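You operate a simulated robot arm through the tools that you are given. There is no shell and no other tool. Be economical: measure what you need, move in short steps, check, and stop when the job is done.

Carry out the task below with a simulated two-armed robot. There is one attempt and no reset: what you move stays moved.

TASK
On the top of table 1, fold the checked cloth in half and then in half again.

It is judged by the outcome, as a careful person would: the job done as asked, and still so three seconds after it is handed in. It fails if anything else is knocked over, pushed out of place, dropped, spilled or broken. Flat cloth is picked up by pressing the open fingertips on it (5 to 10 N) and closing them slowly along it; thin cloth reads only 2 to 8 mm in the jaws.

THE ROBOT
Two 7-joint arms with two-finger parallel grippers on one trunk, on a base that drives. Base frame: it is fixed to the floor where the robot stands at the start and does not move with it; the origin is under the middle of the robot, x ahead of it, y to its left, z up. Readings come in cm, degrees, newtons and seconds.
The left shoulder is at the start at [7, 16.3, 104.5], the right one opposite. Places, roughly: top of table 1 [90, 250, 80]. Payload 3.43 kg a hand.
The TCP of each hand is the grasp point between the finger pads, 3.4 cm short of the fingertips. In the tool frame z runs along the fingers and y along their closing line. The gripper opens to 12.8 cm. The fingers are 2.4 cm wide and 1.2 cm thick; the gripper's body (4.8 by 13 cm) begins 9.6 cm behind the TCP.
Orientation is told as [roll, pitch, yaw] about the base's x, y, z axes, in that order, counted from this pose: with the fingers straight down and closing along the base's y, the tool's x points along the base's -x, its y along +y and its z along -z.

THE INTERFACE
- The arms move only by the tool apply_moves. It takes "left_series", "right_series" or both (then of equal length, played together; a hand with none holds still); each is a list of rows, each a list of 2 entries, a list of its own where there are three numbers: the shift along the base's x, y, z in units of 25 mm (1.0 is 25 mm), then the turn, a rotation vector about the base's x, y, z in units of 4 degrees (1.0 is 4 degrees). In form: [[[tx, ty, tz], [rx, ry, rz]], ...]. A call has 1 to 12 rows; each row shifts and turns the commanded pose from where the row before left it. "left_grip" and "right_grip" are, for a hand that has rows, the closure, from 0 (fully open) to 1 (shut), set as the call begins (left out, the last holds). A call with a number of a shift or a turn outside -1 to 1 is refused whole. Rows are played at 5 a second. More than 5 cm and 8.6 degrees between two rows, or a gripper value outside its range, and nothing of the call is played. A pose out of reach is approached as far as the arm can. The call stops where the force on the tool passes 40 N (or 10 N more than at its start, if that is more) or the arm is blocked; 0.2 s more then pass. Each finger travels about 15.3 cm/s and halts on what it meets, pressing with about 31 N; the grip force reading is that of the motor and also rises with nothing between the fingers. The clock runs only during rows and for 0.2 s after the last one: add rows that do not move to give the fingers time. The reply holds the time, the measured pose of the TCP, the force on the tool along the base axes, the opening and the grip force, in the units named above and with some noise, with the torque about the TCP (base axes, N m) and any sound that the robot's microphone picked up.
- Cameras (640 x 400 px; columns grow to the right, rows downward): "scene" is now at [11.42, -3.92, 124.79]; the picture's right is [-0.52, -0.86, 0.00], its down [-0.68, 0.41, -0.61] and it looks along [0.52, -0.31, -0.79] (base axes); focal length 261 px, centre (320, 200). "left" rides on the left gripper at [7.6, 1.1, -16] in its tool frame; the picture's right is [-0.15, 0.99, 0.00], its down [-0.88, -0.13, -0.46] and it looks along [-0.45, -0.07, 0.89] (tool axes); focal length 234 px, centre (320, 200). "right" rides on the right gripper at [7.6, -1.1, -16] in its tool frame; the picture's right is [0.15, 0.99, 0.00], its down [-0.88, 0.13, -0.46] and it looks along [-0.45, 0.07, 0.89] (tool axes); focal length 234 px, centre (320, 200). There is no depth. A picture from a camera that has moved, and an enlarged one, comes with that camera's place and axes in the base frame and with its lens.
- capture(camera): a new picture of that camera. The clock stands still meanwhile.
- move_column(by): slides the trunk up (or, below 0, down) by that many cm; the arms and the scene camera ride with it, the base frame stays. It gives what a move gives, with no picture.
- base_move(legs): drives the robot by 1 to 6 legs, each [ahead, left, turn to the left] in cm, cm and degrees, along the robot's own axes; the way and the turn of a leg run together, so that a leg with both is an arc; at most 150 cm and 180 degrees a leg. The arms and the cameras ride along, it lands a little off, and it stops where it bumps. It gives what a move gives.
- head_to(pan, tilt): turns the head with the scene camera to pan (to the left, within 86 degrees either way) and tilt (down, from -29 to 69), counted from straight ahead of the robot. It gives what a move gives.
- inspect(camera, box): a new picture of the part [left, top, right, bottom] of that camera's present view, enlarged. The clock stands still meanwhile.
- close_job(): hands the job in; it is judged then, once.

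Work in short steps. Places have to be worked out from the pictures, the camera data and where the tool is seen: move nearer, look again, correct. Check each grasp and each placing, and mend what went wrong. You have 120 turns and 100 pictures in all, those below and enlarged ones among them. Open the grippers and draw the arms clear of the work before you hand the job in, unless the task says otherwise; then end with one line.

The tools are called after "Call:" as name(argument=value, ...) on one line, values as JSON. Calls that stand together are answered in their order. apply_moves: Moves the arms, as the interface text tells. Its arguments: {"type":"object","properties":{"left_series":{"type":"array","items":{"type":"array"}},"left_grip":{"type":"number"},"right_series":{"type":"array","items":{"type":"array"}},"right_grip":{"type":"number"}},"required":[]} The other tools are called the same way: move_column (by) slides the trunk up or down; base_move (legs) drives the base; head_to (pan, tilt) turns the head that bears the scene camera; capture (camera) takes a picture; inspect (camera, box) takes an enlarged picture of a part of a camera's view; close_job () hands the job in.

At the start:

```text
time: 0.0
left_tcp_pos: [52.1, 2.52, 92.66]
left_ee_rot: [0.0, 0.0, 0.0]
left_ft_force: [0.2, 0.1, 0.2]
left_torque: [0.03, -0.02, -0.02]
left_width: 12.78
left_finger_force: 0.1
right_tcp_pos: [45.29, -39.57, 91.73]
right_ee_rot: [0.0, 0.0, -0.2]
right_ft_force: [0.3, -0.2, -0.6]
right_torque: [0.04, -0.03, -0.02]
right_width: 12.81
right_finger_force: 0.1
trunk travel left (down, up): [-52.5, 41.5]
robot x, y, heading: [0.25, -0.13, -0.0]
head pan, tilt: [-31.1, 52.4]
```

scene: 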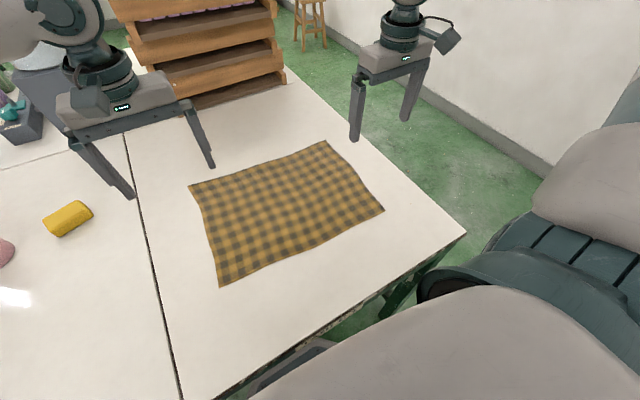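
right: 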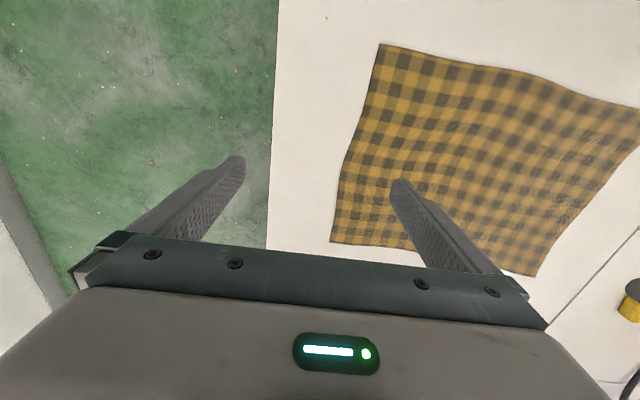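
left: 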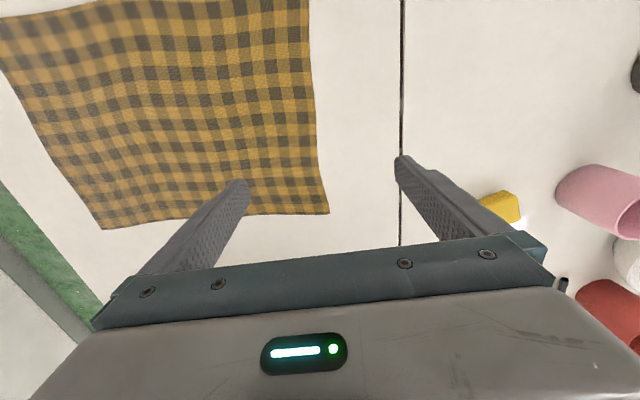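

The cloth right ahead may not be on table 1, which is listed at y = 250. I'll look to the left to find out what stands there.

Call:
head_to(pan=65, tilt=20)

Call:
capture(camera="scene")

```text
time: 1.7
left_tcp_pos: [52.12, 2.43, 92.75]
left_ee_rot: [0.0, 0.1, 0.1]
left_ft_force: [-0.1, -0.2, -0.6]
left_torque: [-0.02, 0.01, 0.02]
left_width: 12.8
left_finger_force: 0.0
right_tcp_pos: [45.38, -39.52, 91.73]
right_ee_rot: [-0.1, 0.0, -0.1]
right_ft_force: [-0.5, -0.7, 0.3]
right_torque: [-0.05, -0.02, -0.02]
right_width: 12.8
right_finger_force: 0.0
trunk travel left (down, up): [-52.5, 41.5]
robot x, y, heading: [0.33, 0.03, -0.2]
head pan, tilt: [65.0, 20.0]
```

```text
96 pictures are left
camera scene: at [8.96, 8.37, 129.66], right [0.91, -0.42, 0.0], down [-0.14, -0.31, -0.94], along [0.4, 0.85, -0.34], focal length 261 px, centre (320, 200)
```

scene: 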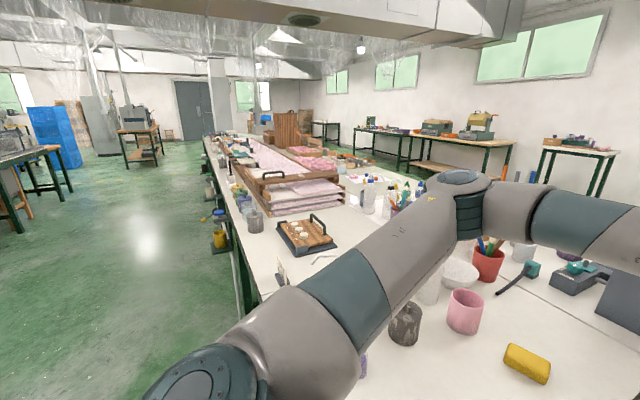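

The table runs on continuously to y = 250, so the cloth ahead of me is on table 1. It spans about x 32..60 and y -33..3. I plan to do the first fold from the table's end at y = -42, so I'll check the floor there.

Call:
head_to(pan=-75, tilt=40)

Call:
capture(camera="scene")

Call:
move_column(by=15)

```text
time: 4.0
left_tcp_pos: [52.11, 2.38, 92.66]
left_ee_rot: [0.1, -0.1, 0.2]
left_ft_force: [0.2, 0.6, 0.6]
left_torque: [0.0, 0.01, -0.03]
left_width: 12.8
left_finger_force: 0.0
right_tcp_pos: [45.28, -39.66, 91.78]
right_ee_rot: [-0.1, -0.1, -0.1]
right_ft_force: [-0.3, -0.1, -0.3]
right_torque: [0.0, 0.02, 0.0]
right_width: 12.8
right_finger_force: 0.1
trunk travel left (down, up): [-52.5, 41.5]
robot x, y, heading: [0.05, 0.07, -0.1]
head pan, tilt: [-75.0, 40.0]
```

```text
95 pictures are left
camera scene: at [7.22, -8.28, 126.52], right [-0.97, -0.26, 0.0], down [-0.17, 0.62, -0.77], along [0.2, -0.74, -0.64], focal length 261 px, centre (320, 200)
```

scene: 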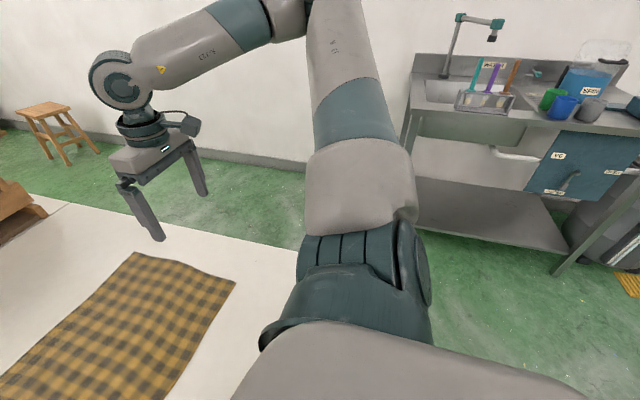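

```text
time: 5.7
left_tcp_pos: [52.05, 2.48, 107.72]
left_ee_rot: [0.0, 0.0, 0.1]
left_ft_force: [-0.3, -0.5, -0.3]
left_torque: [0.02, 0.02, -0.01]
left_width: 12.79
left_finger_force: 0.1
right_tcp_pos: [45.35, -39.49, 106.73]
right_ee_rot: [0.0, 0.0, -0.2]
right_ft_force: [-0.2, 0.2, 0.0]
right_torque: [-0.06, 0.01, 0.0]
right_width: 12.8
right_finger_force: 0.0
trunk travel left (down, up): [-67.5, 26.5]
robot x, y, heading: [-0.12, -0.21, 0.0]
head pan, tilt: [-75.0, 40.0]
```

The floor by the table's end is narrowed by a sink. So instead I'll take a diagonal stance at the front corner, near (-13, -36) with heading 30°, where both hands can carry the right edge (y = -32) to the left edge. The arms are raised and clear.

Call:
base_move(legs=[[-13, 0, 0], [0, -36, 0], [0, 0, 30]])

Call:
head_to(pan=-8, tilt=50)

Call:
capture(camera="scene")

```text
time: 10.4
left_tcp_pos: [30.81, -8.05, 107.68]
left_ee_rot: [0.0, 0.0, 29.7]
left_ft_force: [-0.4, 0.5, 0.0]
left_torque: [-0.03, 0.04, 0.0]
left_width: 12.77
left_finger_force: 0.1
right_tcp_pos: [45.77, -48.0, 106.83]
right_ee_rot: [0.0, 0.1, 29.6]
right_ft_force: [-0.3, -0.2, 1.0]
right_torque: [0.01, 0.03, -0.03]
right_width: 12.79
right_finger_force: 0.1
trunk travel left (down, up): [-67.5, 26.5]
robot x, y, heading: [-13.58, -36.11, 29.7]
head pan, tilt: [-75.0, 40.0]
```

```text
time: 11.8
left_tcp_pos: [30.75, -8.07, 107.63]
left_ee_rot: [0.0, -0.1, 29.8]
left_ft_force: [-0.3, 0.2, -0.3]
left_torque: [0.01, 0.0, -0.01]
left_width: 12.79
left_finger_force: 0.0
right_tcp_pos: [45.83, -48.02, 106.72]
right_ee_rot: [0.0, 0.0, 29.6]
right_ft_force: [0.6, 0.7, -0.7]
right_torque: [0.02, 0.02, -0.04]
right_width: 12.77
right_finger_force: 0.0
trunk travel left (down, up): [-67.5, 26.5]
robot x, y, heading: [-12.96, -35.97, 29.5]
head pan, tilt: [-8.0, 50.0]
```

```text
94 pictures are left
camera scene: at [-1.68, -30.76, 140.11], right [0.37, -0.93, 0.0], down [-0.71, -0.28, -0.64], along [0.6, 0.24, -0.77], focal length 261 px, centre (320, 200)
```

scene: 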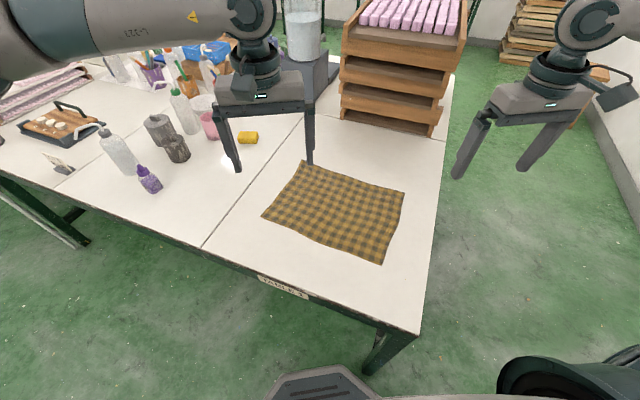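

Everything rode along cleanly and the table top comes out at about z = 78. I'll square both hands to yaw 0 and bring them above the cloth's right edge, the right hand to the far corner and the left hand to the near one.

Call:
apply_moves(left_series=[[[0.16, -0.92, -0.2], [0, 0, -0.74]], [[0.16, -0.92, -0.2], [0, 0, -0.74]], [[0.16, -0.92, -0.2], [0, 0, -0.74]], [[0.16, -0.92, -0.2], [0, 0, -0.74]], [[0.16, -0.92, -0.2], [0, 0, -0.74]], [[0.16, -0.92, -0.2], [0, 0, -0.74]], [[0.16, -0.92, -0.2], [0, 0, -0.74]], [[0.16, -0.92, -0.2], [0, 0, -0.74]], [[0.16, -0.92, -0.2], [0, 0, -0.74]], [[0.16, -0.92, -0.2], [0, 0, -0.74]]], right_series=[[[0.37, 0.72, -0.2], [0, 0, -0.74]], [[0.37, 0.72, -0.2], [0, 0, -0.74]], [[0.37, 0.72, -0.2], [0, 0, -0.74]], [[0.37, 0.72, -0.2], [0, 0, -0.74]], [[0.37, 0.72, -0.2], [0, 0, -0.74]], [[0.37, 0.72, -0.2], [0, 0, -0.74]], [[0.37, 0.72, -0.2], [0, 0, -0.74]], [[0.37, 0.72, -0.2], [0, 0, -0.74]], [[0.37, 0.72, -0.2], [0, 0, -0.74]], [[0.37, 0.72, -0.2], [0, 0, -0.74]]], left_grip=0.6, right_grip=0.6)

Call:
capture(camera="scene")

Call:
capture(camera="right")

Call:
capture(camera="left")

```text
time: 14.0
left_tcp_pos: [35.05, -31.35, 102.73]
left_ee_rot: [0.0, 0.0, 0.2]
left_ft_force: [-0.5, -0.4, -0.7]
left_torque: [0.02, 0.0, 0.01]
left_width: 5.11
left_finger_force: 0.0
right_tcp_pos: [55.14, -30.29, 101.66]
right_ee_rot: [0.1, 0.1, -0.2]
right_ft_force: [0.1, 0.1, -0.5]
right_torque: [0.05, 0.04, 0.01]
right_width: 5.1
right_finger_force: 0.0
trunk travel left (down, up): [-67.5, 26.5]
robot x, y, heading: [-13.38, -35.74, 29.7]
head pan, tilt: [-8.0, 50.0]
```

```text
93 pictures are left
camera scene: at [-1.55, -30.81, 140.1], right [0.37, -0.93, 0.0], down [-0.71, -0.28, -0.64], along [0.6, 0.24, -0.77], focal length 261 px, centre (320, 200)
```

scene: 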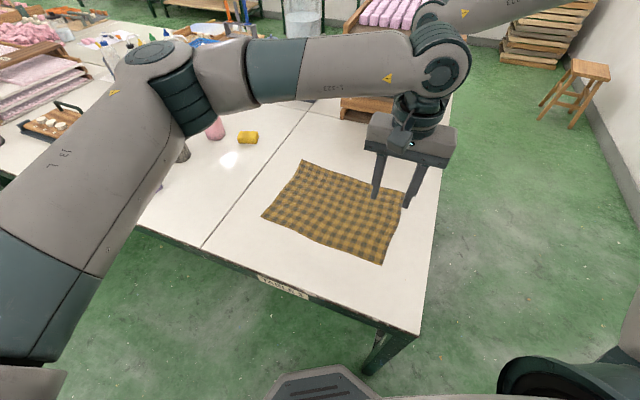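

```text
92 pictures are left
camera right: at [47.6, -31.36, 117.57], right [-0.15, 0.99, 0.0], down [0.88, 0.13, 0.46], along [0.45, 0.07, -0.89], focal length 234 px, centre (320, 200)
```

right: 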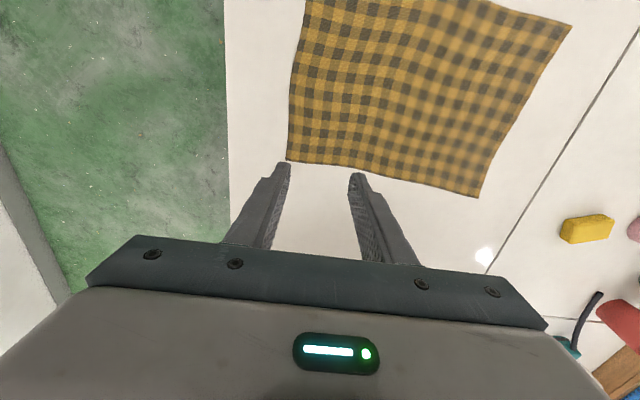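

```text
91 pictures are left
camera left: at [27.45, -30.36, 118.68], right [0.15, 0.99, 0.0], down [0.88, -0.13, 0.46], along [0.45, -0.07, -0.89], focal length 234 px, centre (320, 200)
```

left: 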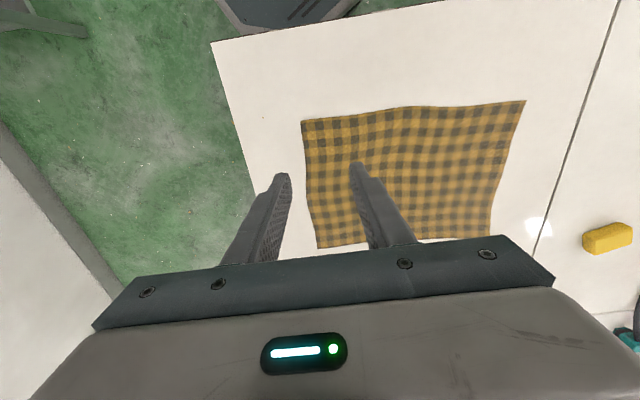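

From the hand cameras the cloth corners are about A(62, 1.3), B(60, -35.2), C(33, -34.3) and D(35, 1.7). I'll narrow the jaws to about 3.5 cm and lower both hands until they're just above the right edge, then look closely.

Call:
apply_moves(left_series=[[[0.037, -0.082, -0.83], [0, 0, 0]], [[0.037, -0.082, -0.83], [0, 0, 0]], [[0.037, -0.082, -0.83], [0, 0, 0]], [[0.037, -0.082, -0.83], [0, 0, 0]], [[0.037, -0.082, -0.83], [0, 0, 0]], [[0.037, -0.082, -0.83], [0, 0, 0]], [[0.037, -0.082, -0.83], [0, 0, 0]], [[0.037, -0.082, -0.83], [0, 0, 0]]], right_series=[[[0.118, -0.17, -0.78], [0, 0, 0]], [[0.118, -0.17, -0.78], [0, 0, 0]], [[0.118, -0.17, -0.78], [0, 0, 0]], [[0.118, -0.17, -0.78], [0, 0, 0]], [[0.118, -0.17, -0.78], [0, 0, 0]], [[0.118, -0.17, -0.78], [0, 0, 0]], [[0.118, -0.17, -0.78], [0, 0, 0]], [[0.118, -0.17, -0.78], [0, 0, 0]]], left_grip=0.727, right_grip=0.727)

Call:
capture(camera="right")

Call:
capture(camera="left")

Call:
capture(camera="scene")

```text
time: 15.8
left_tcp_pos: [35.53, -32.62, 85.9]
left_ee_rot: [0.0, 0.0, 0.2]
left_ft_force: [0.4, -1.0, -0.1]
left_torque: [-0.02, 0.02, 0.0]
left_width: 3.47
left_finger_force: 0.0
right_tcp_pos: [57.51, -33.44, 86.03]
right_ee_rot: [0.0, 0.0, 0.0]
right_ft_force: [0.2, -0.2, 0.1]
right_torque: [-0.01, -0.01, -0.05]
right_width: 3.47
right_finger_force: 0.0
trunk travel left (down, up): [-67.5, 26.5]
robot x, y, heading: [-13.34, -36.19, 29.5]
head pan, tilt: [-8.0, 50.0]
```

```text
90 pictures are left
camera right: at [49.91, -34.49, 102.01], right [-0.15, 0.99, 0.0], down [0.88, 0.13, 0.46], along [0.45, 0.07, -0.89], focal length 234 px, centre (320, 200)
```

right: 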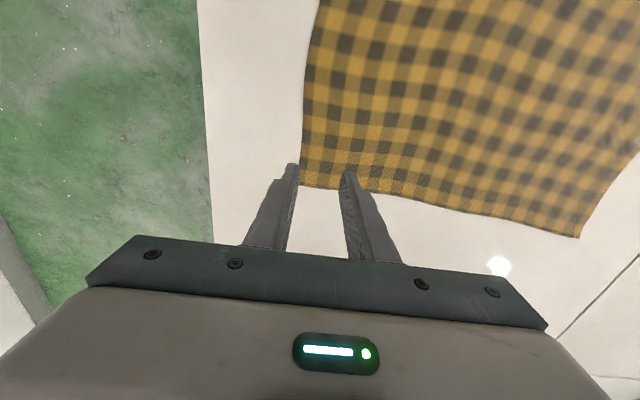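

```text
89 pictures are left
camera left: at [28.04, -31.72, 101.8], right [0.14, 0.99, 0.0], down [0.88, -0.13, 0.46], along [0.45, -0.07, -0.89], focal length 234 px, centre (320, 200)
```

left: 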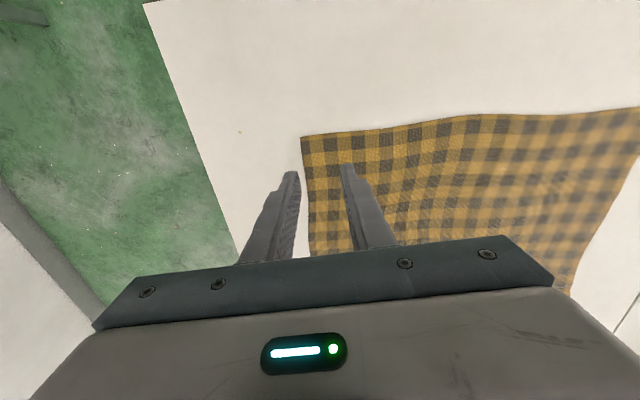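

```text
88 pictures are left
camera scene: at [-1.57, -30.75, 140.1], right [0.37, -0.93, 0.0], down [-0.71, -0.28, -0.64], along [0.6, 0.24, -0.77], focal length 261 px, centre (320, 200)
```

scene: 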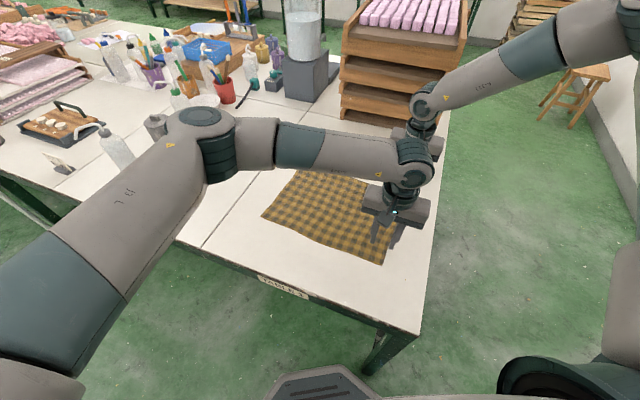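

The right finger of each hand is almost exactly on the cloth's outer edge. I'll nudge both slightly outward and lower them toward contact.

Call:
apply_moves(left_series=[[[0, -0.08, -0.5], [0, 0, 0]], [[0, -0.08, -0.5], [0, 0, 0]], [[0, 0, -0.4], [0, 0, 0]], [[0, 0, 0], [0, 0, 0]]], right_series=[[[0, -0.04, -0.5], [0, 0, 0]], [[0, -0.04, -0.5], [0, 0, 0]], [[0, 0, -0.4], [0, 0, 0]], [[0, 0, 0], [0, 0, 0]]])

```text
time: 16.8
left_tcp_pos: [35.55, -33.04, 82.52]
left_ee_rot: [-0.1, 0.0, 0.1]
left_ft_force: [0.3, 0.6, 0.3]
left_torque: [0.05, -0.01, -0.02]
left_width: 3.47
left_finger_force: 0.0
right_tcp_pos: [56.9, -34.6, 83.69]
right_ee_rot: [0.1, -0.1, 0.0]
right_ft_force: [0.2, 0.3, 0.7]
right_torque: [0.0, -0.01, 0.04]
right_width: 3.48
right_finger_force: 0.1
right hand out of reach, approached as far as the arm can: row 2, 3
trunk travel left (down, up): [-67.5, 26.5]
robot x, y, heading: [-13.02, -35.87, 29.9]
head pan, tilt: [-8.0, 50.0]
```

The right arm runs out of reach because the trunk is still 15 cm up. I'll raise both hands 15 cm and then lower the trunk by the same amount.

Call:
apply_moves(left_series=[[[0, 0, 1], [0, 0, 0]], [[0, 0, 1], [0, 0, 0]], [[0, 0, 1], [0, 0, 0]], [[0, 0, 1], [0, 0, 0]], [[0, 0, 1], [0, 0, 0]], [[0, 0, 1], [0, 0, 0]]], right_series=[[[0, 0, 1], [0, 0, 0]], [[0, 0, 1], [0, 0, 0]], [[0, 0, 1], [0, 0, 0]], [[0, 0, 1], [0, 0, 0]], [[0, 0, 1], [0, 0, 0]], [[0, 0, 1], [0, 0, 0]]])

Call:
move_column(by=-15)

```text
time: 18.2
left_tcp_pos: [35.43, -33.05, 97.69]
left_ee_rot: [0.0, -0.1, 0.1]
left_ft_force: [0.0, 0.1, 0.9]
left_torque: [0.01, -0.04, -0.01]
left_width: 3.52
left_finger_force: 0.1
right_tcp_pos: [56.76, -34.41, 98.88]
right_ee_rot: [0.0, 0.0, 0.0]
right_ft_force: [0.8, 0.0, 0.6]
right_torque: [0.0, 0.0, 0.02]
right_width: 3.5
right_finger_force: 0.1
trunk travel left (down, up): [-67.5, 26.5]
robot x, y, heading: [-13.04, -35.71, 29.7]
head pan, tilt: [-8.0, 50.0]
```

```text
time: 19.9
left_tcp_pos: [35.53, -33.12, 82.72]
left_ee_rot: [0.0, 0.0, 0.1]
left_ft_force: [-1.2, -0.2, -0.3]
left_torque: [0.0, 0.02, 0.0]
left_width: 3.5
left_finger_force: 0.0
right_tcp_pos: [57.0, -34.4, 83.83]
right_ee_rot: [0.0, 0.0, -0.1]
right_ft_force: [-0.5, 0.7, -0.1]
right_torque: [-0.01, 0.02, 0.0]
right_width: 3.5
right_finger_force: 0.1
trunk travel left (down, up): [-52.5, 41.5]
robot x, y, heading: [-13.5, -35.81, 29.9]
head pan, tilt: [-8.0, 50.0]
```

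Both are in place again. I'll restore the right hand's position and step both down toward contact.

Call:
apply_moves(left_series=[[[0, 0, 0], [0, 0, 0]], [[0, 0, -0.2], [0, 0, 0]], [[0, 0, -0.2], [0, 0, 0]], [[0, 0, 0], [0, 0, 0]]], right_series=[[[0.12, 0.32, 0], [0, 0, 0]], [[0, 0, -0.4], [0, 0, 0]], [[0, 0, -0.4], [0, 0, 0]], [[0, 0, 0], [0, 0, 0]]])

```text
time: 20.9
left_tcp_pos: [35.54, -33.23, 81.55]
left_ee_rot: [0.0, 0.0, 0.1]
left_ft_force: [0.1, 0.6, 0.1]
left_torque: [0.02, 0.0, -0.01]
left_width: 3.47
left_finger_force: 0.0
right_tcp_pos: [57.28, -33.56, 81.8]
right_ee_rot: [0.1, -0.1, 0.0]
right_ft_force: [0.4, -0.2, 0.3]
right_torque: [0.01, 0.0, 0.01]
right_width: 3.5
right_finger_force: 0.1
trunk travel left (down, up): [-52.5, 41.5]
robot x, y, heading: [-13.08, -36.18, 29.9]
head pan, tilt: [-8.0, 50.0]
```

Neither hand has touched yet, so I'll go on in smaller steps.

Call:
apply_moves(left_series=[[[0, 0, -0.12], [0, 0, 0]], [[0, 0, 0], [0, 0, 0]]], right_series=[[[0, 0, -0.2], [0, 0, 0]], [[0, 0, 0], [0, 0, 0]]])

Call:
inspect(camera="left", box=[220, 110, 420, 260])

```text
time: 21.5
left_tcp_pos: [35.55, -33.14, 81.39]
left_ee_rot: [0.0, 0.0, 0.1]
left_ft_force: [-0.3, -0.5, -0.3]
left_torque: [0.0, 0.0, -0.04]
left_width: 3.49
left_finger_force: 0.0
right_tcp_pos: [57.25, -33.72, 81.2]
right_ee_rot: [0.1, 0.0, 0.0]
right_ft_force: [0.2, -0.5, 0.4]
right_torque: [-0.01, 0.0, -0.01]
right_width: 3.5
right_finger_force: 0.1
trunk travel left (down, up): [-52.5, 41.5]
robot x, y, heading: [-12.95, -36.07, 29.7]
head pan, tilt: [-8.0, 50.0]
```

```text
2.67 times, centred on (320, 185) of left
camera zoom: at [28.11, -32.27, 97.26], right [0.14, 0.99, 0.0], down [0.88, -0.13, 0.46], along [0.45, -0.07, -0.89], focal length 624 px, centre (320, 240)
```

zoom: 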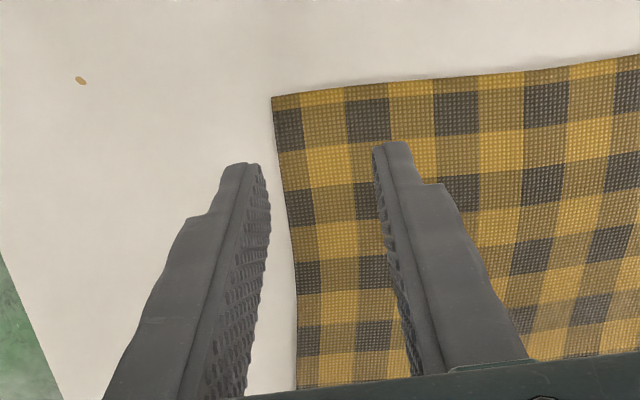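

The right finger sits just outside the edge and the left finger is above the cloth, as planned. I'll go down further.

Call:
apply_moves(left_series=[[[0, 0, -0.1], [0, 0, 0]], [[0, 0, -0.1], [0, 0, 0]], [[0, 0, -0.1], [0, 0, 0]]], right_series=[[[0, 0, -0.1], [0, 0, 0]], [[0, 0, -0.1], [0, 0, 0]], [[0, 0, -0.1], [0, 0, 0]]])

```text
time: 22.3
left_tcp_pos: [35.58, -33.39, 80.64]
left_ee_rot: [0.1, 0.0, 0.0]
left_ft_force: [-0.5, 0.5, 0.0]
left_torque: [0.01, 0.0, 0.01]
left_width: 3.51
left_finger_force: 0.1
right_tcp_pos: [57.17, -33.75, 80.52]
right_ee_rot: [0.0, 0.1, 0.0]
right_ft_force: [-0.1, -0.2, -0.6]
right_torque: [0.0, -0.01, 0.02]
right_width: 3.51
right_finger_force: 0.1
trunk travel left (down, up): [-52.5, 41.5]
robot x, y, heading: [-13.19, -35.73, 30.0]
head pan, tilt: [-8.0, 50.0]
```

Still no contact, so I'll take three more small steps.

Call:
apply_moves(left_series=[[[0, 0, -0.1], [0, 0, 0]], [[0, 0, -0.1], [0, 0, 0]], [[0, 0, -0.1], [0, 0, 0]]], right_series=[[[0, 0, -0.1], [0, 0, 0]], [[0, 0, -0.1], [0, 0, 0]], [[0, 0, -0.1], [0, 0, 0]]])

```text
time: 23.1
left_tcp_pos: [35.51, -33.11, 79.73]
left_ee_rot: [-0.1, 0.0, 0.1]
left_ft_force: [0.1, 0.3, -0.2]
left_torque: [0.03, 0.0, -0.01]
left_width: 3.47
left_finger_force: 0.0
right_tcp_pos: [57.19, -33.6, 79.85]
right_ee_rot: [0.0, -0.1, 0.0]
right_ft_force: [0.4, -0.3, 0.1]
right_torque: [-0.01, -0.04, 0.0]
right_width: 3.49
right_finger_force: 0.0
trunk travel left (down, up): [-52.5, 41.5]
robot x, y, heading: [-13.32, -35.97, 29.5]
head pan, tilt: [-8.0, 50.0]
```

Call:
inspect(camera="left", box=[220, 110, 420, 260])

Call:
apply_moves(left_series=[[[0, 0, -0.1], [0, 0, 0]], [[0, 0, -0.1], [0, 0, 0]]], right_series=[[[0, 0, -0.1], [0, 0, 0]], [[0, 0, -0.1], [0, 0, 0]]])

```text
2.67 times, centred on (320, 185) of left
camera zoom: at [28.06, -32.22, 95.7], right [0.14, 0.99, 0.0], down [0.88, -0.13, 0.46], along [0.45, -0.07, -0.89], focal length 624 px, centre (320, 240)
```

zoom: 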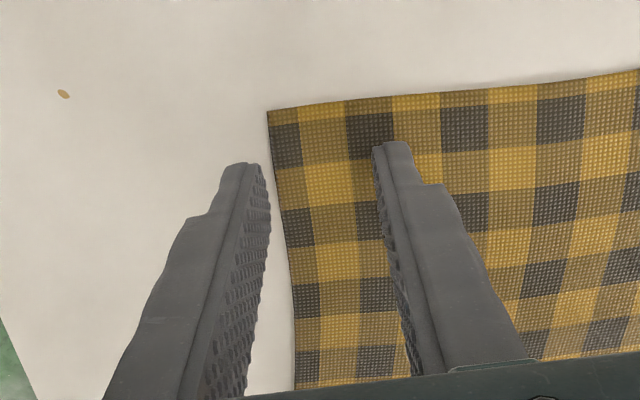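

```text
time: 23.7
left_tcp_pos: [35.54, -33.09, 79.57]
left_ee_rot: [-0.1, -0.2, 0.1]
left_ft_force: [2.8, 0.2, 11.8]
left_torque: [0.31, 0.0, -0.07]
left_width: 3.41
left_finger_force: 0.0
right_tcp_pos: [57.15, -33.63, 79.55]
right_ee_rot: [0.1, -0.2, -0.1]
right_ft_force: [2.1, -1.5, 10.0]
right_torque: [-0.21, -0.04, 0.03]
right_width: 3.5
right_finger_force: 0.0
trunk travel left (down, up): [-52.5, 41.5]
robot x, y, heading: [-13.09, -36.36, 29.5]
head pan, tilt: [-8.0, 50.0]
```

Contact at 10–12 N, which puts the table top at about z = 76.1. I'll ease the left hand slightly and start closing slowly.

Call:
apply_moves(left_series=[[[0, 0, -0.0], [0, 0, 0]], [[0, 0, 0], [0, 0, 0]]], right_series=[[[0, 0, 0], [0, 0, 0]], [[0, 0, 0], [0, 0, 0]]], left_grip=0.79, right_grip=0.79)

Call:
apply_moves(left_series=[[[0, 0, 0], [0, 0, 0]], [[0, 0, 0], [0, 0, 0]]], right_series=[[[0, 0, 0], [0, 0, 0]], [[0, 0, 0], [0, 0, 0]]], left_grip=0.85, right_grip=0.85)

Call:
inspect(camera="left", box=[220, 110, 420, 260])

Call:
inspect(camera="right", box=[220, 110, 420, 260])

```text
time: 24.3
left_tcp_pos: [35.43, -33.0, 79.61]
left_ee_rot: [-0.1, -0.1, 0.2]
left_ft_force: [3.9, -3.5, 21.2]
left_torque: [0.32, -0.01, -0.11]
left_width: 2.52
left_finger_force: 0.1
right_tcp_pos: [57.08, -33.47, 79.58]
right_ee_rot: [0.1, -0.2, -0.1]
right_ft_force: [2.6, 2.0, 12.9]
right_torque: [-0.04, -0.05, -0.03]
right_width: 2.61
right_finger_force: 0.0
trunk travel left (down, up): [-52.5, 41.5]
robot x, y, heading: [-13.0, -36.08, 29.4]
head pan, tilt: [-8.0, 50.0]
```

```text
time: 24.9
left_tcp_pos: [35.39, -33.05, 79.56]
left_ee_rot: [-0.1, -0.2, 0.2]
left_ft_force: [5.1, -1.8, 24.9]
left_torque: [0.34, -0.03, -0.1]
left_width: 1.83
left_finger_force: 0.0
right_tcp_pos: [57.04, -33.58, 79.43]
right_ee_rot: [-0.1, -0.3, 0.0]
right_ft_force: [0.8, 1.7, 14.7]
right_torque: [0.0, -0.01, 0.03]
right_width: 1.77
right_finger_force: 0.1
trunk travel left (down, up): [-52.5, 41.5]
robot x, y, heading: [-13.06, -35.82, 29.8]
head pan, tilt: [-8.0, 50.0]
```

```text
2.67 times, centred on (320, 185) of left
camera zoom: at [27.85, -32.14, 95.41], right [0.14, 0.99, 0.0], down [0.88, -0.13, 0.46], along [0.45, -0.07, -0.89], focal length 624 px, centre (320, 240)
```

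zoom: 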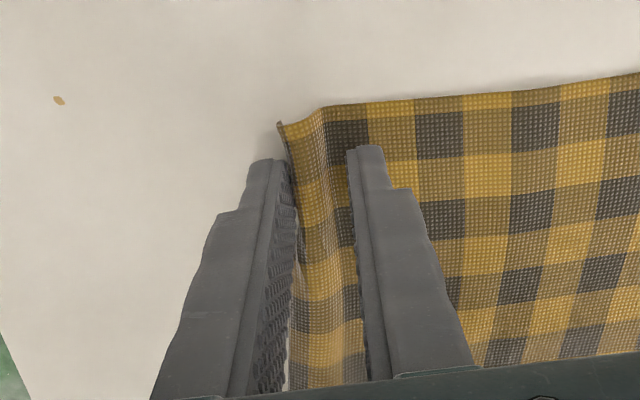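

```text
2.67 times, centred on (320, 185) of right
camera zoom: at [49.41, -34.7, 95.45], right [-0.15, 0.99, 0.0], down [0.88, 0.13, 0.46], along [0.45, 0.07, -0.89], focal length 624 px, centre (320, 240)
```

zoom: 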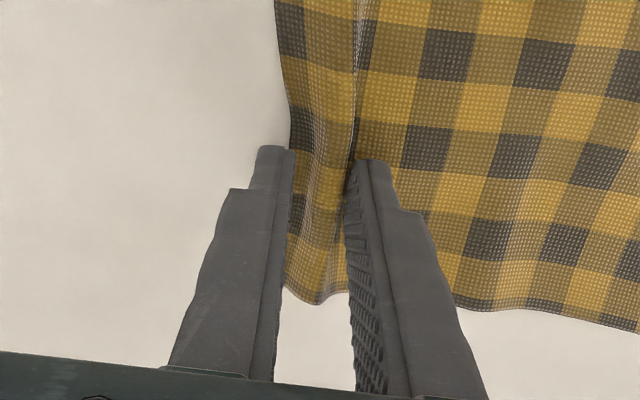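

The cloth is buckling up between the fingers, with its edge against the outer finger. I'll ease the pressure by about a millimetre and close further.

Call:
apply_moves(left_series=[[[0, 0, 0.03], [0, 0, 0]], [[0, 0, 0], [0, 0, 0]]], right_series=[[[0, 0, 0.01], [0, 0, 0]], [[0, 0, 0], [0, 0, 0]]], left_grip=0.92, right_grip=0.92)

Call:
apply_moves(left_series=[[[0, 0, 0], [0, 0, 0]], [[0, 0, 0], [0, 0, 0]]], right_series=[[[0, 0, 0], [0, 0, 0]], [[0, 0, 0], [0, 0, 0]]], left_grip=1.0, right_grip=1.0)

Call:
inspect(camera="left", box=[220, 110, 420, 260])

Call:
inspect(camera="right", box=[220, 110, 420, 260])

```text
time: 25.5
left_tcp_pos: [35.39, -33.17, 79.53]
left_ee_rot: [0.0, -0.2, 0.1]
left_ft_force: [1.4, 0.9, 26.6]
left_torque: [0.35, 0.09, -0.01]
left_width: 1.07
left_finger_force: 0.7
right_tcp_pos: [57.12, -33.7, 79.56]
right_ee_rot: [0.0, -0.2, 0.1]
right_ft_force: [2.6, 0.2, 10.8]
right_torque: [0.0, -0.03, -0.01]
right_width: 0.99
right_finger_force: 0.0
trunk travel left (down, up): [-52.5, 41.5]
robot x, y, heading: [-12.97, -35.83, 29.6]
head pan, tilt: [-8.0, 50.0]
```

```text
time: 26.1
left_tcp_pos: [35.37, -33.0, 79.52]
left_ee_rot: [0.0, -0.2, 0.1]
left_ft_force: [-0.1, 5.3, 27.5]
left_torque: [0.36, 0.14, -0.07]
left_width: 0.37
left_finger_force: 31.4
right_tcp_pos: [56.97, -33.6, 79.61]
right_ee_rot: [0.1, -0.2, 0.0]
right_ft_force: [-0.5, -1.7, 8.1]
right_torque: [-0.03, 0.04, -0.03]
right_width: 0.54
right_finger_force: 30.6
trunk travel left (down, up): [-52.5, 41.5]
robot x, y, heading: [-13.04, -36.15, 30.0]
head pan, tilt: [-8.0, 50.0]
```

```text
2.67 times, centred on (320, 185) of left
camera zoom: at [27.82, -32.07, 95.41], right [0.14, 0.99, 0.0], down [0.88, -0.13, 0.46], along [0.45, -0.07, -0.89], focal length 624 px, centre (320, 240)
```

zoom: 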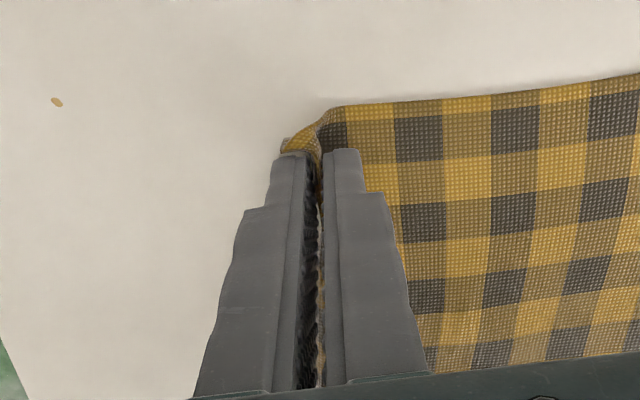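

```text
2.67 times, centred on (320, 185) of right
camera zoom: at [49.34, -34.65, 95.47], right [-0.15, 0.99, 0.0], down [0.88, 0.13, 0.46], along [0.45, 0.07, -0.89], focal length 624 px, centre (320, 240)
```

zoom: 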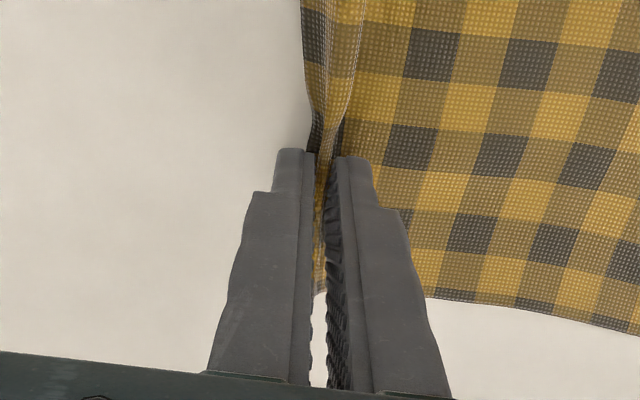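

Both jaws hold cloth (0.4 and 0.5 cm), and the edge is tucked inside the pinch. I'll lift along an arc and check the hold.

Call:
apply_moves(left_series=[[[0, 0.2, 0.8], [0, 0, 0]], [[0, 0.4, 0.8], [0, 0, 0]], [[0, 0.5, 0.8], [0, 0, 0]], [[0, 0.6, 0.8], [0, 0, 0]]], right_series=[[[0, 0.2, 0.8], [0, 0, 0]], [[0, 0.4, 0.8], [0, 0, 0]], [[0, 0.5, 0.8], [0, 0, 0]], [[0, 0.6, 0.8], [0, 0, 0]]])

Call:
capture(camera="left")

Call:
capture(camera="right")

```text
time: 27.1
left_tcp_pos: [35.65, -28.91, 87.45]
left_ee_rot: [-0.1, 0.0, 0.1]
left_ft_force: [0.8, -0.3, 0.3]
left_torque: [-0.04, -0.03, 0.01]
left_width: 0.22
left_finger_force: 31.0
right_tcp_pos: [57.19, -29.2, 87.38]
right_ee_rot: [0.0, 0.0, 0.1]
right_ft_force: [-1.6, 1.0, 0.6]
right_torque: [0.0, 0.0, 0.01]
right_width: 0.22
right_finger_force: 31.6
trunk travel left (down, up): [-52.5, 41.5]
robot x, y, heading: [-13.33, -36.14, 29.6]
head pan, tilt: [-8.0, 50.0]
```

```text
81 pictures are left
camera left: at [28.18, -27.93, 103.3], right [0.14, 0.99, 0.0], down [0.88, -0.13, 0.46], along [0.45, -0.07, -0.89], focal length 234 px, centre (320, 200)
```

left: 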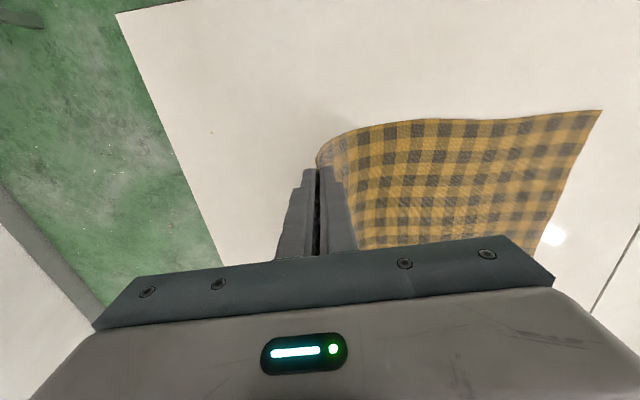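

```text
80 pictures are left
camera right: at [49.6, -30.24, 103.34], right [-0.15, 0.99, 0.0], down [0.88, 0.13, 0.46], along [0.45, 0.07, -0.89], focal length 234 px, centre (320, 200)
```

right: 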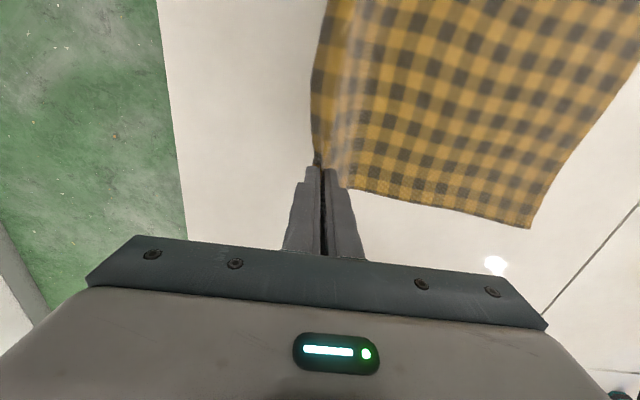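

Both corners are up and held, with a clean edge. I'll carry on along the arc to about the middle.

Call:
apply_moves(left_series=[[[0.05, 0.95, 0.6], [0, 0, 0]], [[0.05, 0.95, 0.5], [0, 0, 0]], [[0.05, 0.95, 0.4], [0, 0, 0]], [[0.05, 0.95, 0.2], [0, 0, 0]], [[0.05, 0.95, 0], [0, 0, 0]], [[0.05, 0.95, 0], [0, 0, 0]], [[0.05, 0.95, 0], [0, 0, 0]]], right_series=[[[0.05, 0.95, 0.6], [0, 0, 0]], [[0.05, 0.95, 0.5], [0, 0, 0]], [[0.05, 0.95, 0.4], [0, 0, 0]], [[0.05, 0.95, 0.2], [0, 0, 0]], [[0.05, 0.95, 0], [0, 0, 0]], [[0.05, 0.95, 0], [0, 0, 0]], [[0.05, 0.95, 0], [0, 0, 0]]])

Call:
capture(camera="scene")

Call:
capture(camera="left")

Call:
capture(camera="right")

```text
time: 28.7
left_tcp_pos: [36.53, -12.21, 91.49]
left_ee_rot: [-0.1, 0.0, 0.0]
left_ft_force: [1.2, 0.3, 0.1]
left_torque: [-0.02, -0.01, -0.01]
left_width: 0.23
left_finger_force: 31.0
right_tcp_pos: [55.04, -21.9, 92.33]
right_ee_rot: [0.1, -0.1, 0.0]
right_ft_force: [0.3, 0.8, -0.4]
right_torque: [0.0, -0.01, 0.0]
right_width: 0.23
right_finger_force: 31.3
right hand out of reach, approached as far as the arm can: row 3, 4, 5, 6, 7
trunk travel left (down, up): [-52.5, 41.5]
robot x, y, heading: [-12.98, -35.94, 29.4]
head pan, tilt: [-8.0, 50.0]
```

```text
79 pictures are left
camera scene: at [-1.69, -30.66, 125.1], right [0.37, -0.93, 0.0], down [-0.71, -0.28, -0.64], along [0.6, 0.24, -0.77], focal length 261 px, centre (320, 200)
```

scene: 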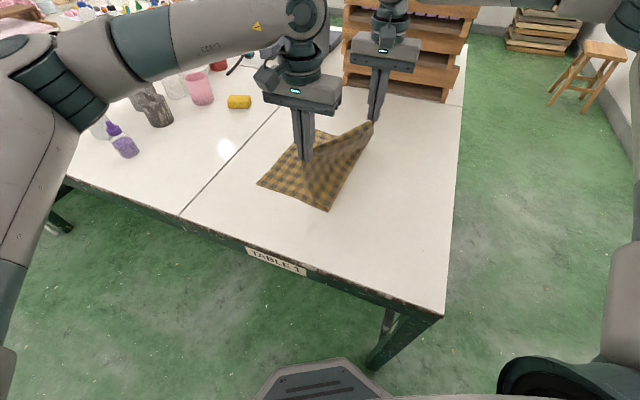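

```text
78 pictures are left
camera left: at [28.96, -11.25, 107.36], right [0.14, 0.99, 0.0], down [0.88, -0.13, 0.46], along [0.45, -0.07, -0.89], focal length 234 px, centre (320, 200)
```

left: 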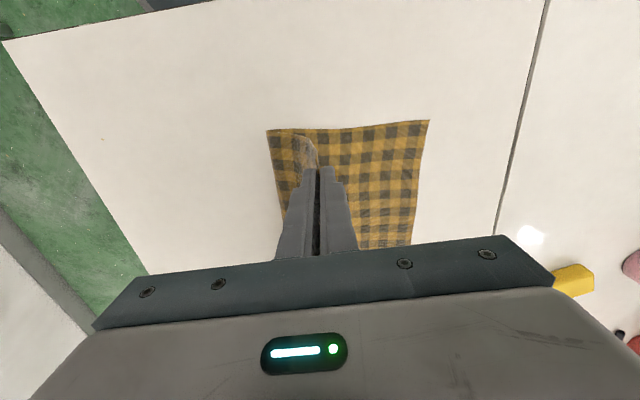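

```text
77 pictures are left
camera right: at [47.5, -23.04, 108.22], right [-0.15, 0.99, 0.0], down [0.88, 0.13, 0.46], along [0.45, 0.07, -0.89], focal length 234 px, centre (320, 200)
```

right: 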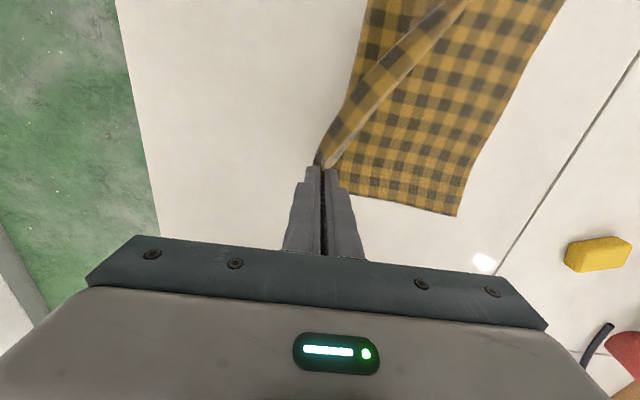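

The left hand reached mid-fold, but the right stopped at (55, -22), probably limited by its wrist turn relative to the robot. The bottom layer hasn't moved. I'll yaw the right hand back toward the robot's heading and advance it.

Call:
apply_moves(right_series=[[[0.2, 0.3, 0], [0, 0, 1]], [[0.2, 0.3, 0], [0, 0, 1]], [[0.2, 0.3, 0], [0, 0, 1]], [[0.2, 0.3, 0], [0, 0, 1]]])

```text
time: 29.7
left_tcp_pos: [36.56, -12.39, 91.47]
left_ee_rot: [-0.1, 0.0, 0.1]
left_ft_force: [8.5, -4.3, 0.9]
left_torque: [-0.13, -0.22, -0.05]
left_width: 0.25
left_finger_force: 30.9
right_tcp_pos: [55.87, -22.16, 92.42]
right_ee_rot: [0.2, 0.1, 16.1]
right_ft_force: [-8.0, 4.7, -0.2]
right_torque: [0.18, 0.22, -0.12]
right_width: 0.21
right_finger_force: 31.0
right hand out of reach, approached as far as the arm can: row 1, 2, 3, 4
trunk travel left (down, up): [-52.5, 41.5]
robot x, y, heading: [-13.15, -36.37, 29.9]
head pan, tilt: [-8.0, 50.0]
```

The cloth is now taut between the hands (about 9 N), so I won't pull the right any further. I'll bring the left hand back level with the right, and then drive the base toward +y so it carries both hands over together.

Call:
apply_moves(left_series=[[[0, -0.8, 0.05], [0, 0, 0]], [[-0.15, -0.8, 0.05], [0, 0, 0]], [[-0.15, -0.8, 0.05], [0, 0, 0]], [[-0.15, -0.8, 0.05], [0, 0, 0]], [[-0.15, -0.8, 0.05], [0, 0, 0]]], right_series=[[[0, 0, 0], [0, 0, 0]], [[0, 0, 0], [0, 0, 0]], [[0, 0, 0], [0, 0, -1]], [[0, 0, 0], [0, 0, -1]], [[0, 0, 0], [0, 0, -1]]])

```text
time: 30.9
left_tcp_pos: [34.8, -22.37, 92.04]
left_ee_rot: [-0.1, 0.1, 0.1]
left_ft_force: [-0.6, 0.1, 0.1]
left_torque: [0.0, 0.0, 0.0]
left_width: 0.22
left_finger_force: 31.8
right_tcp_pos: [55.91, -22.23, 92.5]
right_ee_rot: [0.2, 0.1, 3.9]
right_ft_force: [0.3, -0.1, 0.1]
right_torque: [0.02, 0.01, 0.04]
right_width: 0.22
right_finger_force: 30.7
trunk travel left (down, up): [-52.5, 41.5]
robot x, y, heading: [-12.72, -36.31, 29.7]
head pan, tilt: [-8.0, 50.0]
```

Level again and slack. I'll drive half of the way now, lower the hands, and then do the rest so the bottom layer isn't pulled.

Call:
base_move(legs=[[6, 8.4, 0]])

Call:
apply_moves(left_series=[[[0, 0.2, -0.7], [0, 0, 0]], [[0, 0.2, -0.7], [0, 0, 0]], [[0, 0.2, -0.7], [0, 0, 0]], [[0, 0.2, -0.7], [0, 0, 0]]], right_series=[[[0, 0.2, -0.7], [0, 0, 0]], [[0, 0.2, -0.7], [0, 0, 0]], [[0, 0.2, -0.7], [0, 0, 0]], [[0, 0.2, -0.7], [0, 0, 0]]])

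Call:
capture(camera="scene")

Call:
capture(camera="right")

```text
time: 32.1
left_tcp_pos: [35.85, -12.1, 92.03]
left_ee_rot: [-0.1, -0.1, 0.1]
left_ft_force: [0.6, 0.7, -0.1]
left_torque: [-0.03, 0.03, 0.03]
left_width: 0.23
left_finger_force: 31.2
right_tcp_pos: [57.05, -12.08, 92.55]
right_ee_rot: [0.0, 0.0, 4.1]
right_ft_force: [0.4, 0.4, -0.4]
right_torque: [-0.03, 0.0, 0.0]
right_width: 0.2
right_finger_force: 31.1
trunk travel left (down, up): [-52.5, 41.5]
robot x, y, heading: [-12.01, -26.1, 29.8]
head pan, tilt: [-8.0, 50.0]
```

```text
time: 33.1
left_tcp_pos: [36.01, -10.03, 85.01]
left_ee_rot: [-0.1, 0.0, 0.1]
left_ft_force: [0.0, -0.5, -0.8]
left_torque: [-0.03, -0.01, -0.01]
left_width: 0.27
left_finger_force: 30.4
right_tcp_pos: [56.07, -12.65, 85.96]
right_ee_rot: [0.2, -0.2, 4.1]
right_ft_force: [-0.4, 0.8, -0.6]
right_torque: [-0.01, -0.01, 0.0]
right_width: 0.23
right_finger_force: 31.6
right hand out of reach, approached as far as the arm can: row 1, 2, 3, 4
trunk travel left (down, up): [-52.5, 41.5]
robot x, y, heading: [-11.75, -26.14, 30.0]
head pan, tilt: [-8.0, 50.0]
```

```text
76 pictures are left
camera scene: at [-0.5, -20.6, 125.1], right [0.37, -0.93, 0.0], down [-0.71, -0.28, -0.64], along [0.6, 0.24, -0.77], focal length 261 px, centre (320, 200)
```

scene: 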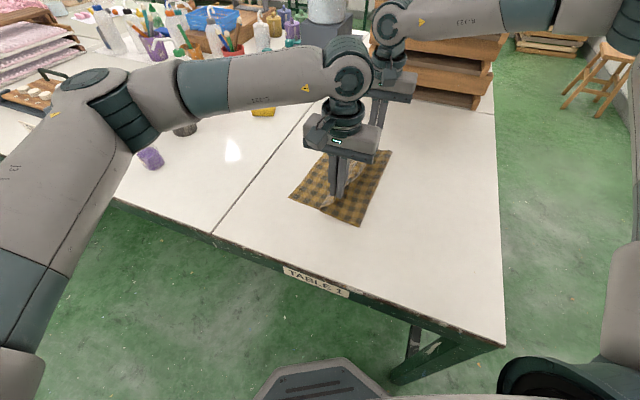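

```text
75 pictures are left
camera right: at [48.71, -14.45, 101.91], right [-0.22, 0.98, 0.0], down [0.87, 0.19, 0.46], along [0.45, 0.1, -0.89], focal length 234 px, centre (320, 200)
```

right: 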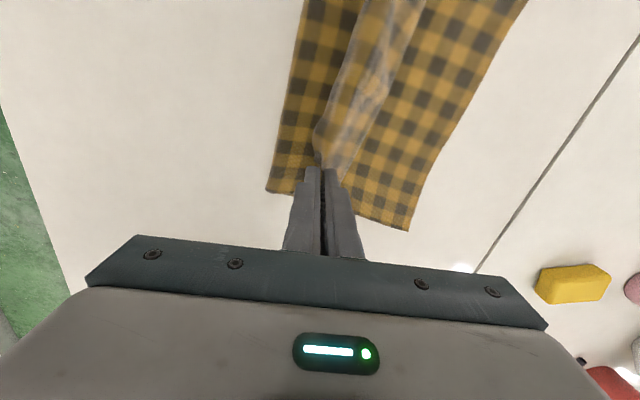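

The fold is forming well. The right arm works near its limit, so I'll lower the trunk 3 cm and let the base carry both hands the rest of the way.

Call:
move_column(by=-3)

Call:
base_move(legs=[[6.3, 8.5, 0]])

Call:
capture(camera="right")

Call:
capture(camera="left")

```text
time: 33.8
left_tcp_pos: [35.94, -9.96, 82.2]
left_ee_rot: [0.1, -0.1, 0.2]
left_ft_force: [0.2, -0.3, 0.3]
left_torque: [0.02, 0.02, 0.0]
left_width: 0.22
left_finger_force: 31.7
right_tcp_pos: [56.05, -12.83, 83.08]
right_ee_rot: [0.2, -0.1, 4.1]
right_ft_force: [0.2, -0.1, 0.0]
right_torque: [0.01, -0.05, 0.01]
right_width: 0.2
right_finger_force: 30.5
trunk travel left (down, up): [-49.5, 44.5]
robot x, y, heading: [-12.39, -25.84, 30.0]
head pan, tilt: [-8.0, 50.0]
```

```text
time: 35.0
left_tcp_pos: [37.47, 0.15, 82.03]
left_ee_rot: [-0.1, 0.0, 0.3]
left_ft_force: [-0.1, 0.7, 0.2]
left_torque: [-0.04, 0.0, 0.01]
left_width: 0.21
left_finger_force: 31.3
right_tcp_pos: [57.59, -2.55, 82.87]
right_ee_rot: [0.2, -0.2, 4.1]
right_ft_force: [0.3, -0.4, -0.1]
right_torque: [-0.05, 0.02, 0.01]
right_width: 0.24
right_finger_force: 30.6
trunk travel left (down, up): [-49.5, 44.5]
robot x, y, heading: [-10.0, -16.07, 29.8]
head pan, tilt: [-8.0, 50.0]
```

```text
74 pictures are left
camera right: at [50.13, -4.13, 98.93], right [-0.22, 0.98, 0.0], down [0.87, 0.19, 0.46], along [0.45, 0.1, -0.89], focal length 234 px, centre (320, 200)
```

right: 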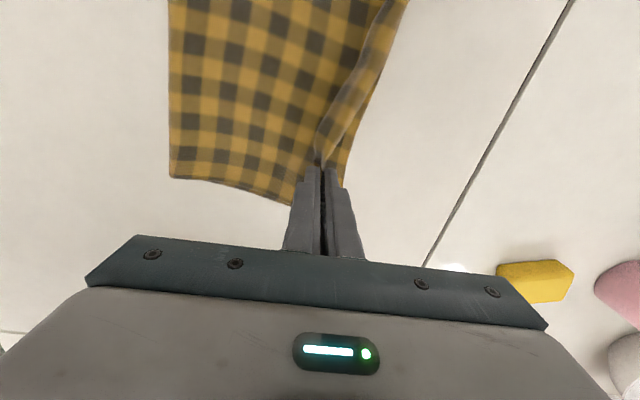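

```text
73 pictures are left
camera left: at [29.91, 1.26, 97.99], right [0.14, 0.99, 0.0], down [0.88, -0.13, 0.46], along [0.45, -0.07, -0.89], focal length 234 px, centre (320, 200)
```

left: 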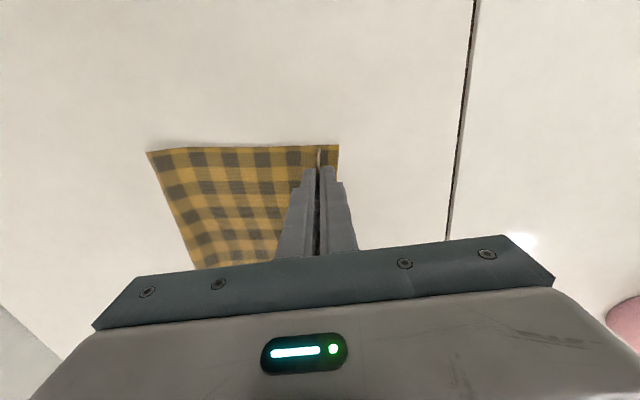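

Both corners arrived just short of the left edge and the fold line lies near y = -16, so the halves match. I'll lower onto the cloth with the trunk and then adjust the right hand.

Call:
move_column(by=-1.8)

Call:
apply_moves(right_series=[[[0.1, 0.35, -0.15], [0, 0, 0]], [[0, 0.1, -0.1], [0, 0, 0]]], left_series=[[[0, 0, 0], [0, 0, 0]], [[0, 0, 0], [0, 0, 0]]])

Call:
capture(camera="right")

```text
time: 35.6
left_tcp_pos: [37.45, 0.19, 80.34]
left_ee_rot: [-0.1, 0.0, 0.3]
left_ft_force: [-0.5, -0.1, 0.5]
left_torque: [0.0, 0.03, -0.02]
left_width: 0.24
left_finger_force: 30.9
right_tcp_pos: [57.59, -2.63, 81.3]
right_ee_rot: [0.1, -0.1, 4.1]
right_ft_force: [0.1, 1.0, -0.1]
right_torque: [0.0, 0.01, 0.03]
right_width: 0.22
right_finger_force: 30.8
trunk travel left (down, up): [-47.7, 46.3]
robot x, y, heading: [-10.45, -16.06, 29.6]
head pan, tilt: [-8.0, 50.0]
```

```text
time: 36.2
left_tcp_pos: [37.48, 0.38, 80.28]
left_ee_rot: [0.1, 0.0, 0.3]
left_ft_force: [0.8, 0.9, -0.4]
left_torque: [0.0, 0.02, -0.03]
left_width: 0.24
left_finger_force: 31.6
right_tcp_pos: [57.57, -2.54, 81.28]
right_ee_rot: [0.2, 0.0, 4.0]
right_ft_force: [0.1, -1.1, 0.0]
right_torque: [0.01, -0.02, 0.02]
right_width: 0.2
right_finger_force: 31.2
right hand out of reach, approached as far as the arm can: row 1, 2
trunk travel left (down, up): [-47.7, 46.3]
robot x, y, heading: [-10.64, -15.8, 29.7]
head pan, tilt: [-8.0, 50.0]
```

```text
72 pictures are left
camera right: at [50.12, -4.21, 97.16], right [-0.22, 0.98, 0.0], down [0.87, 0.19, 0.46], along [0.45, 0.1, -0.89], focal length 234 px, centre (320, 200)
```

right: 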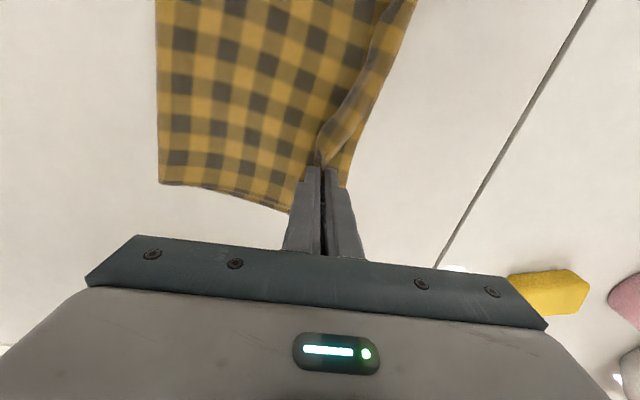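

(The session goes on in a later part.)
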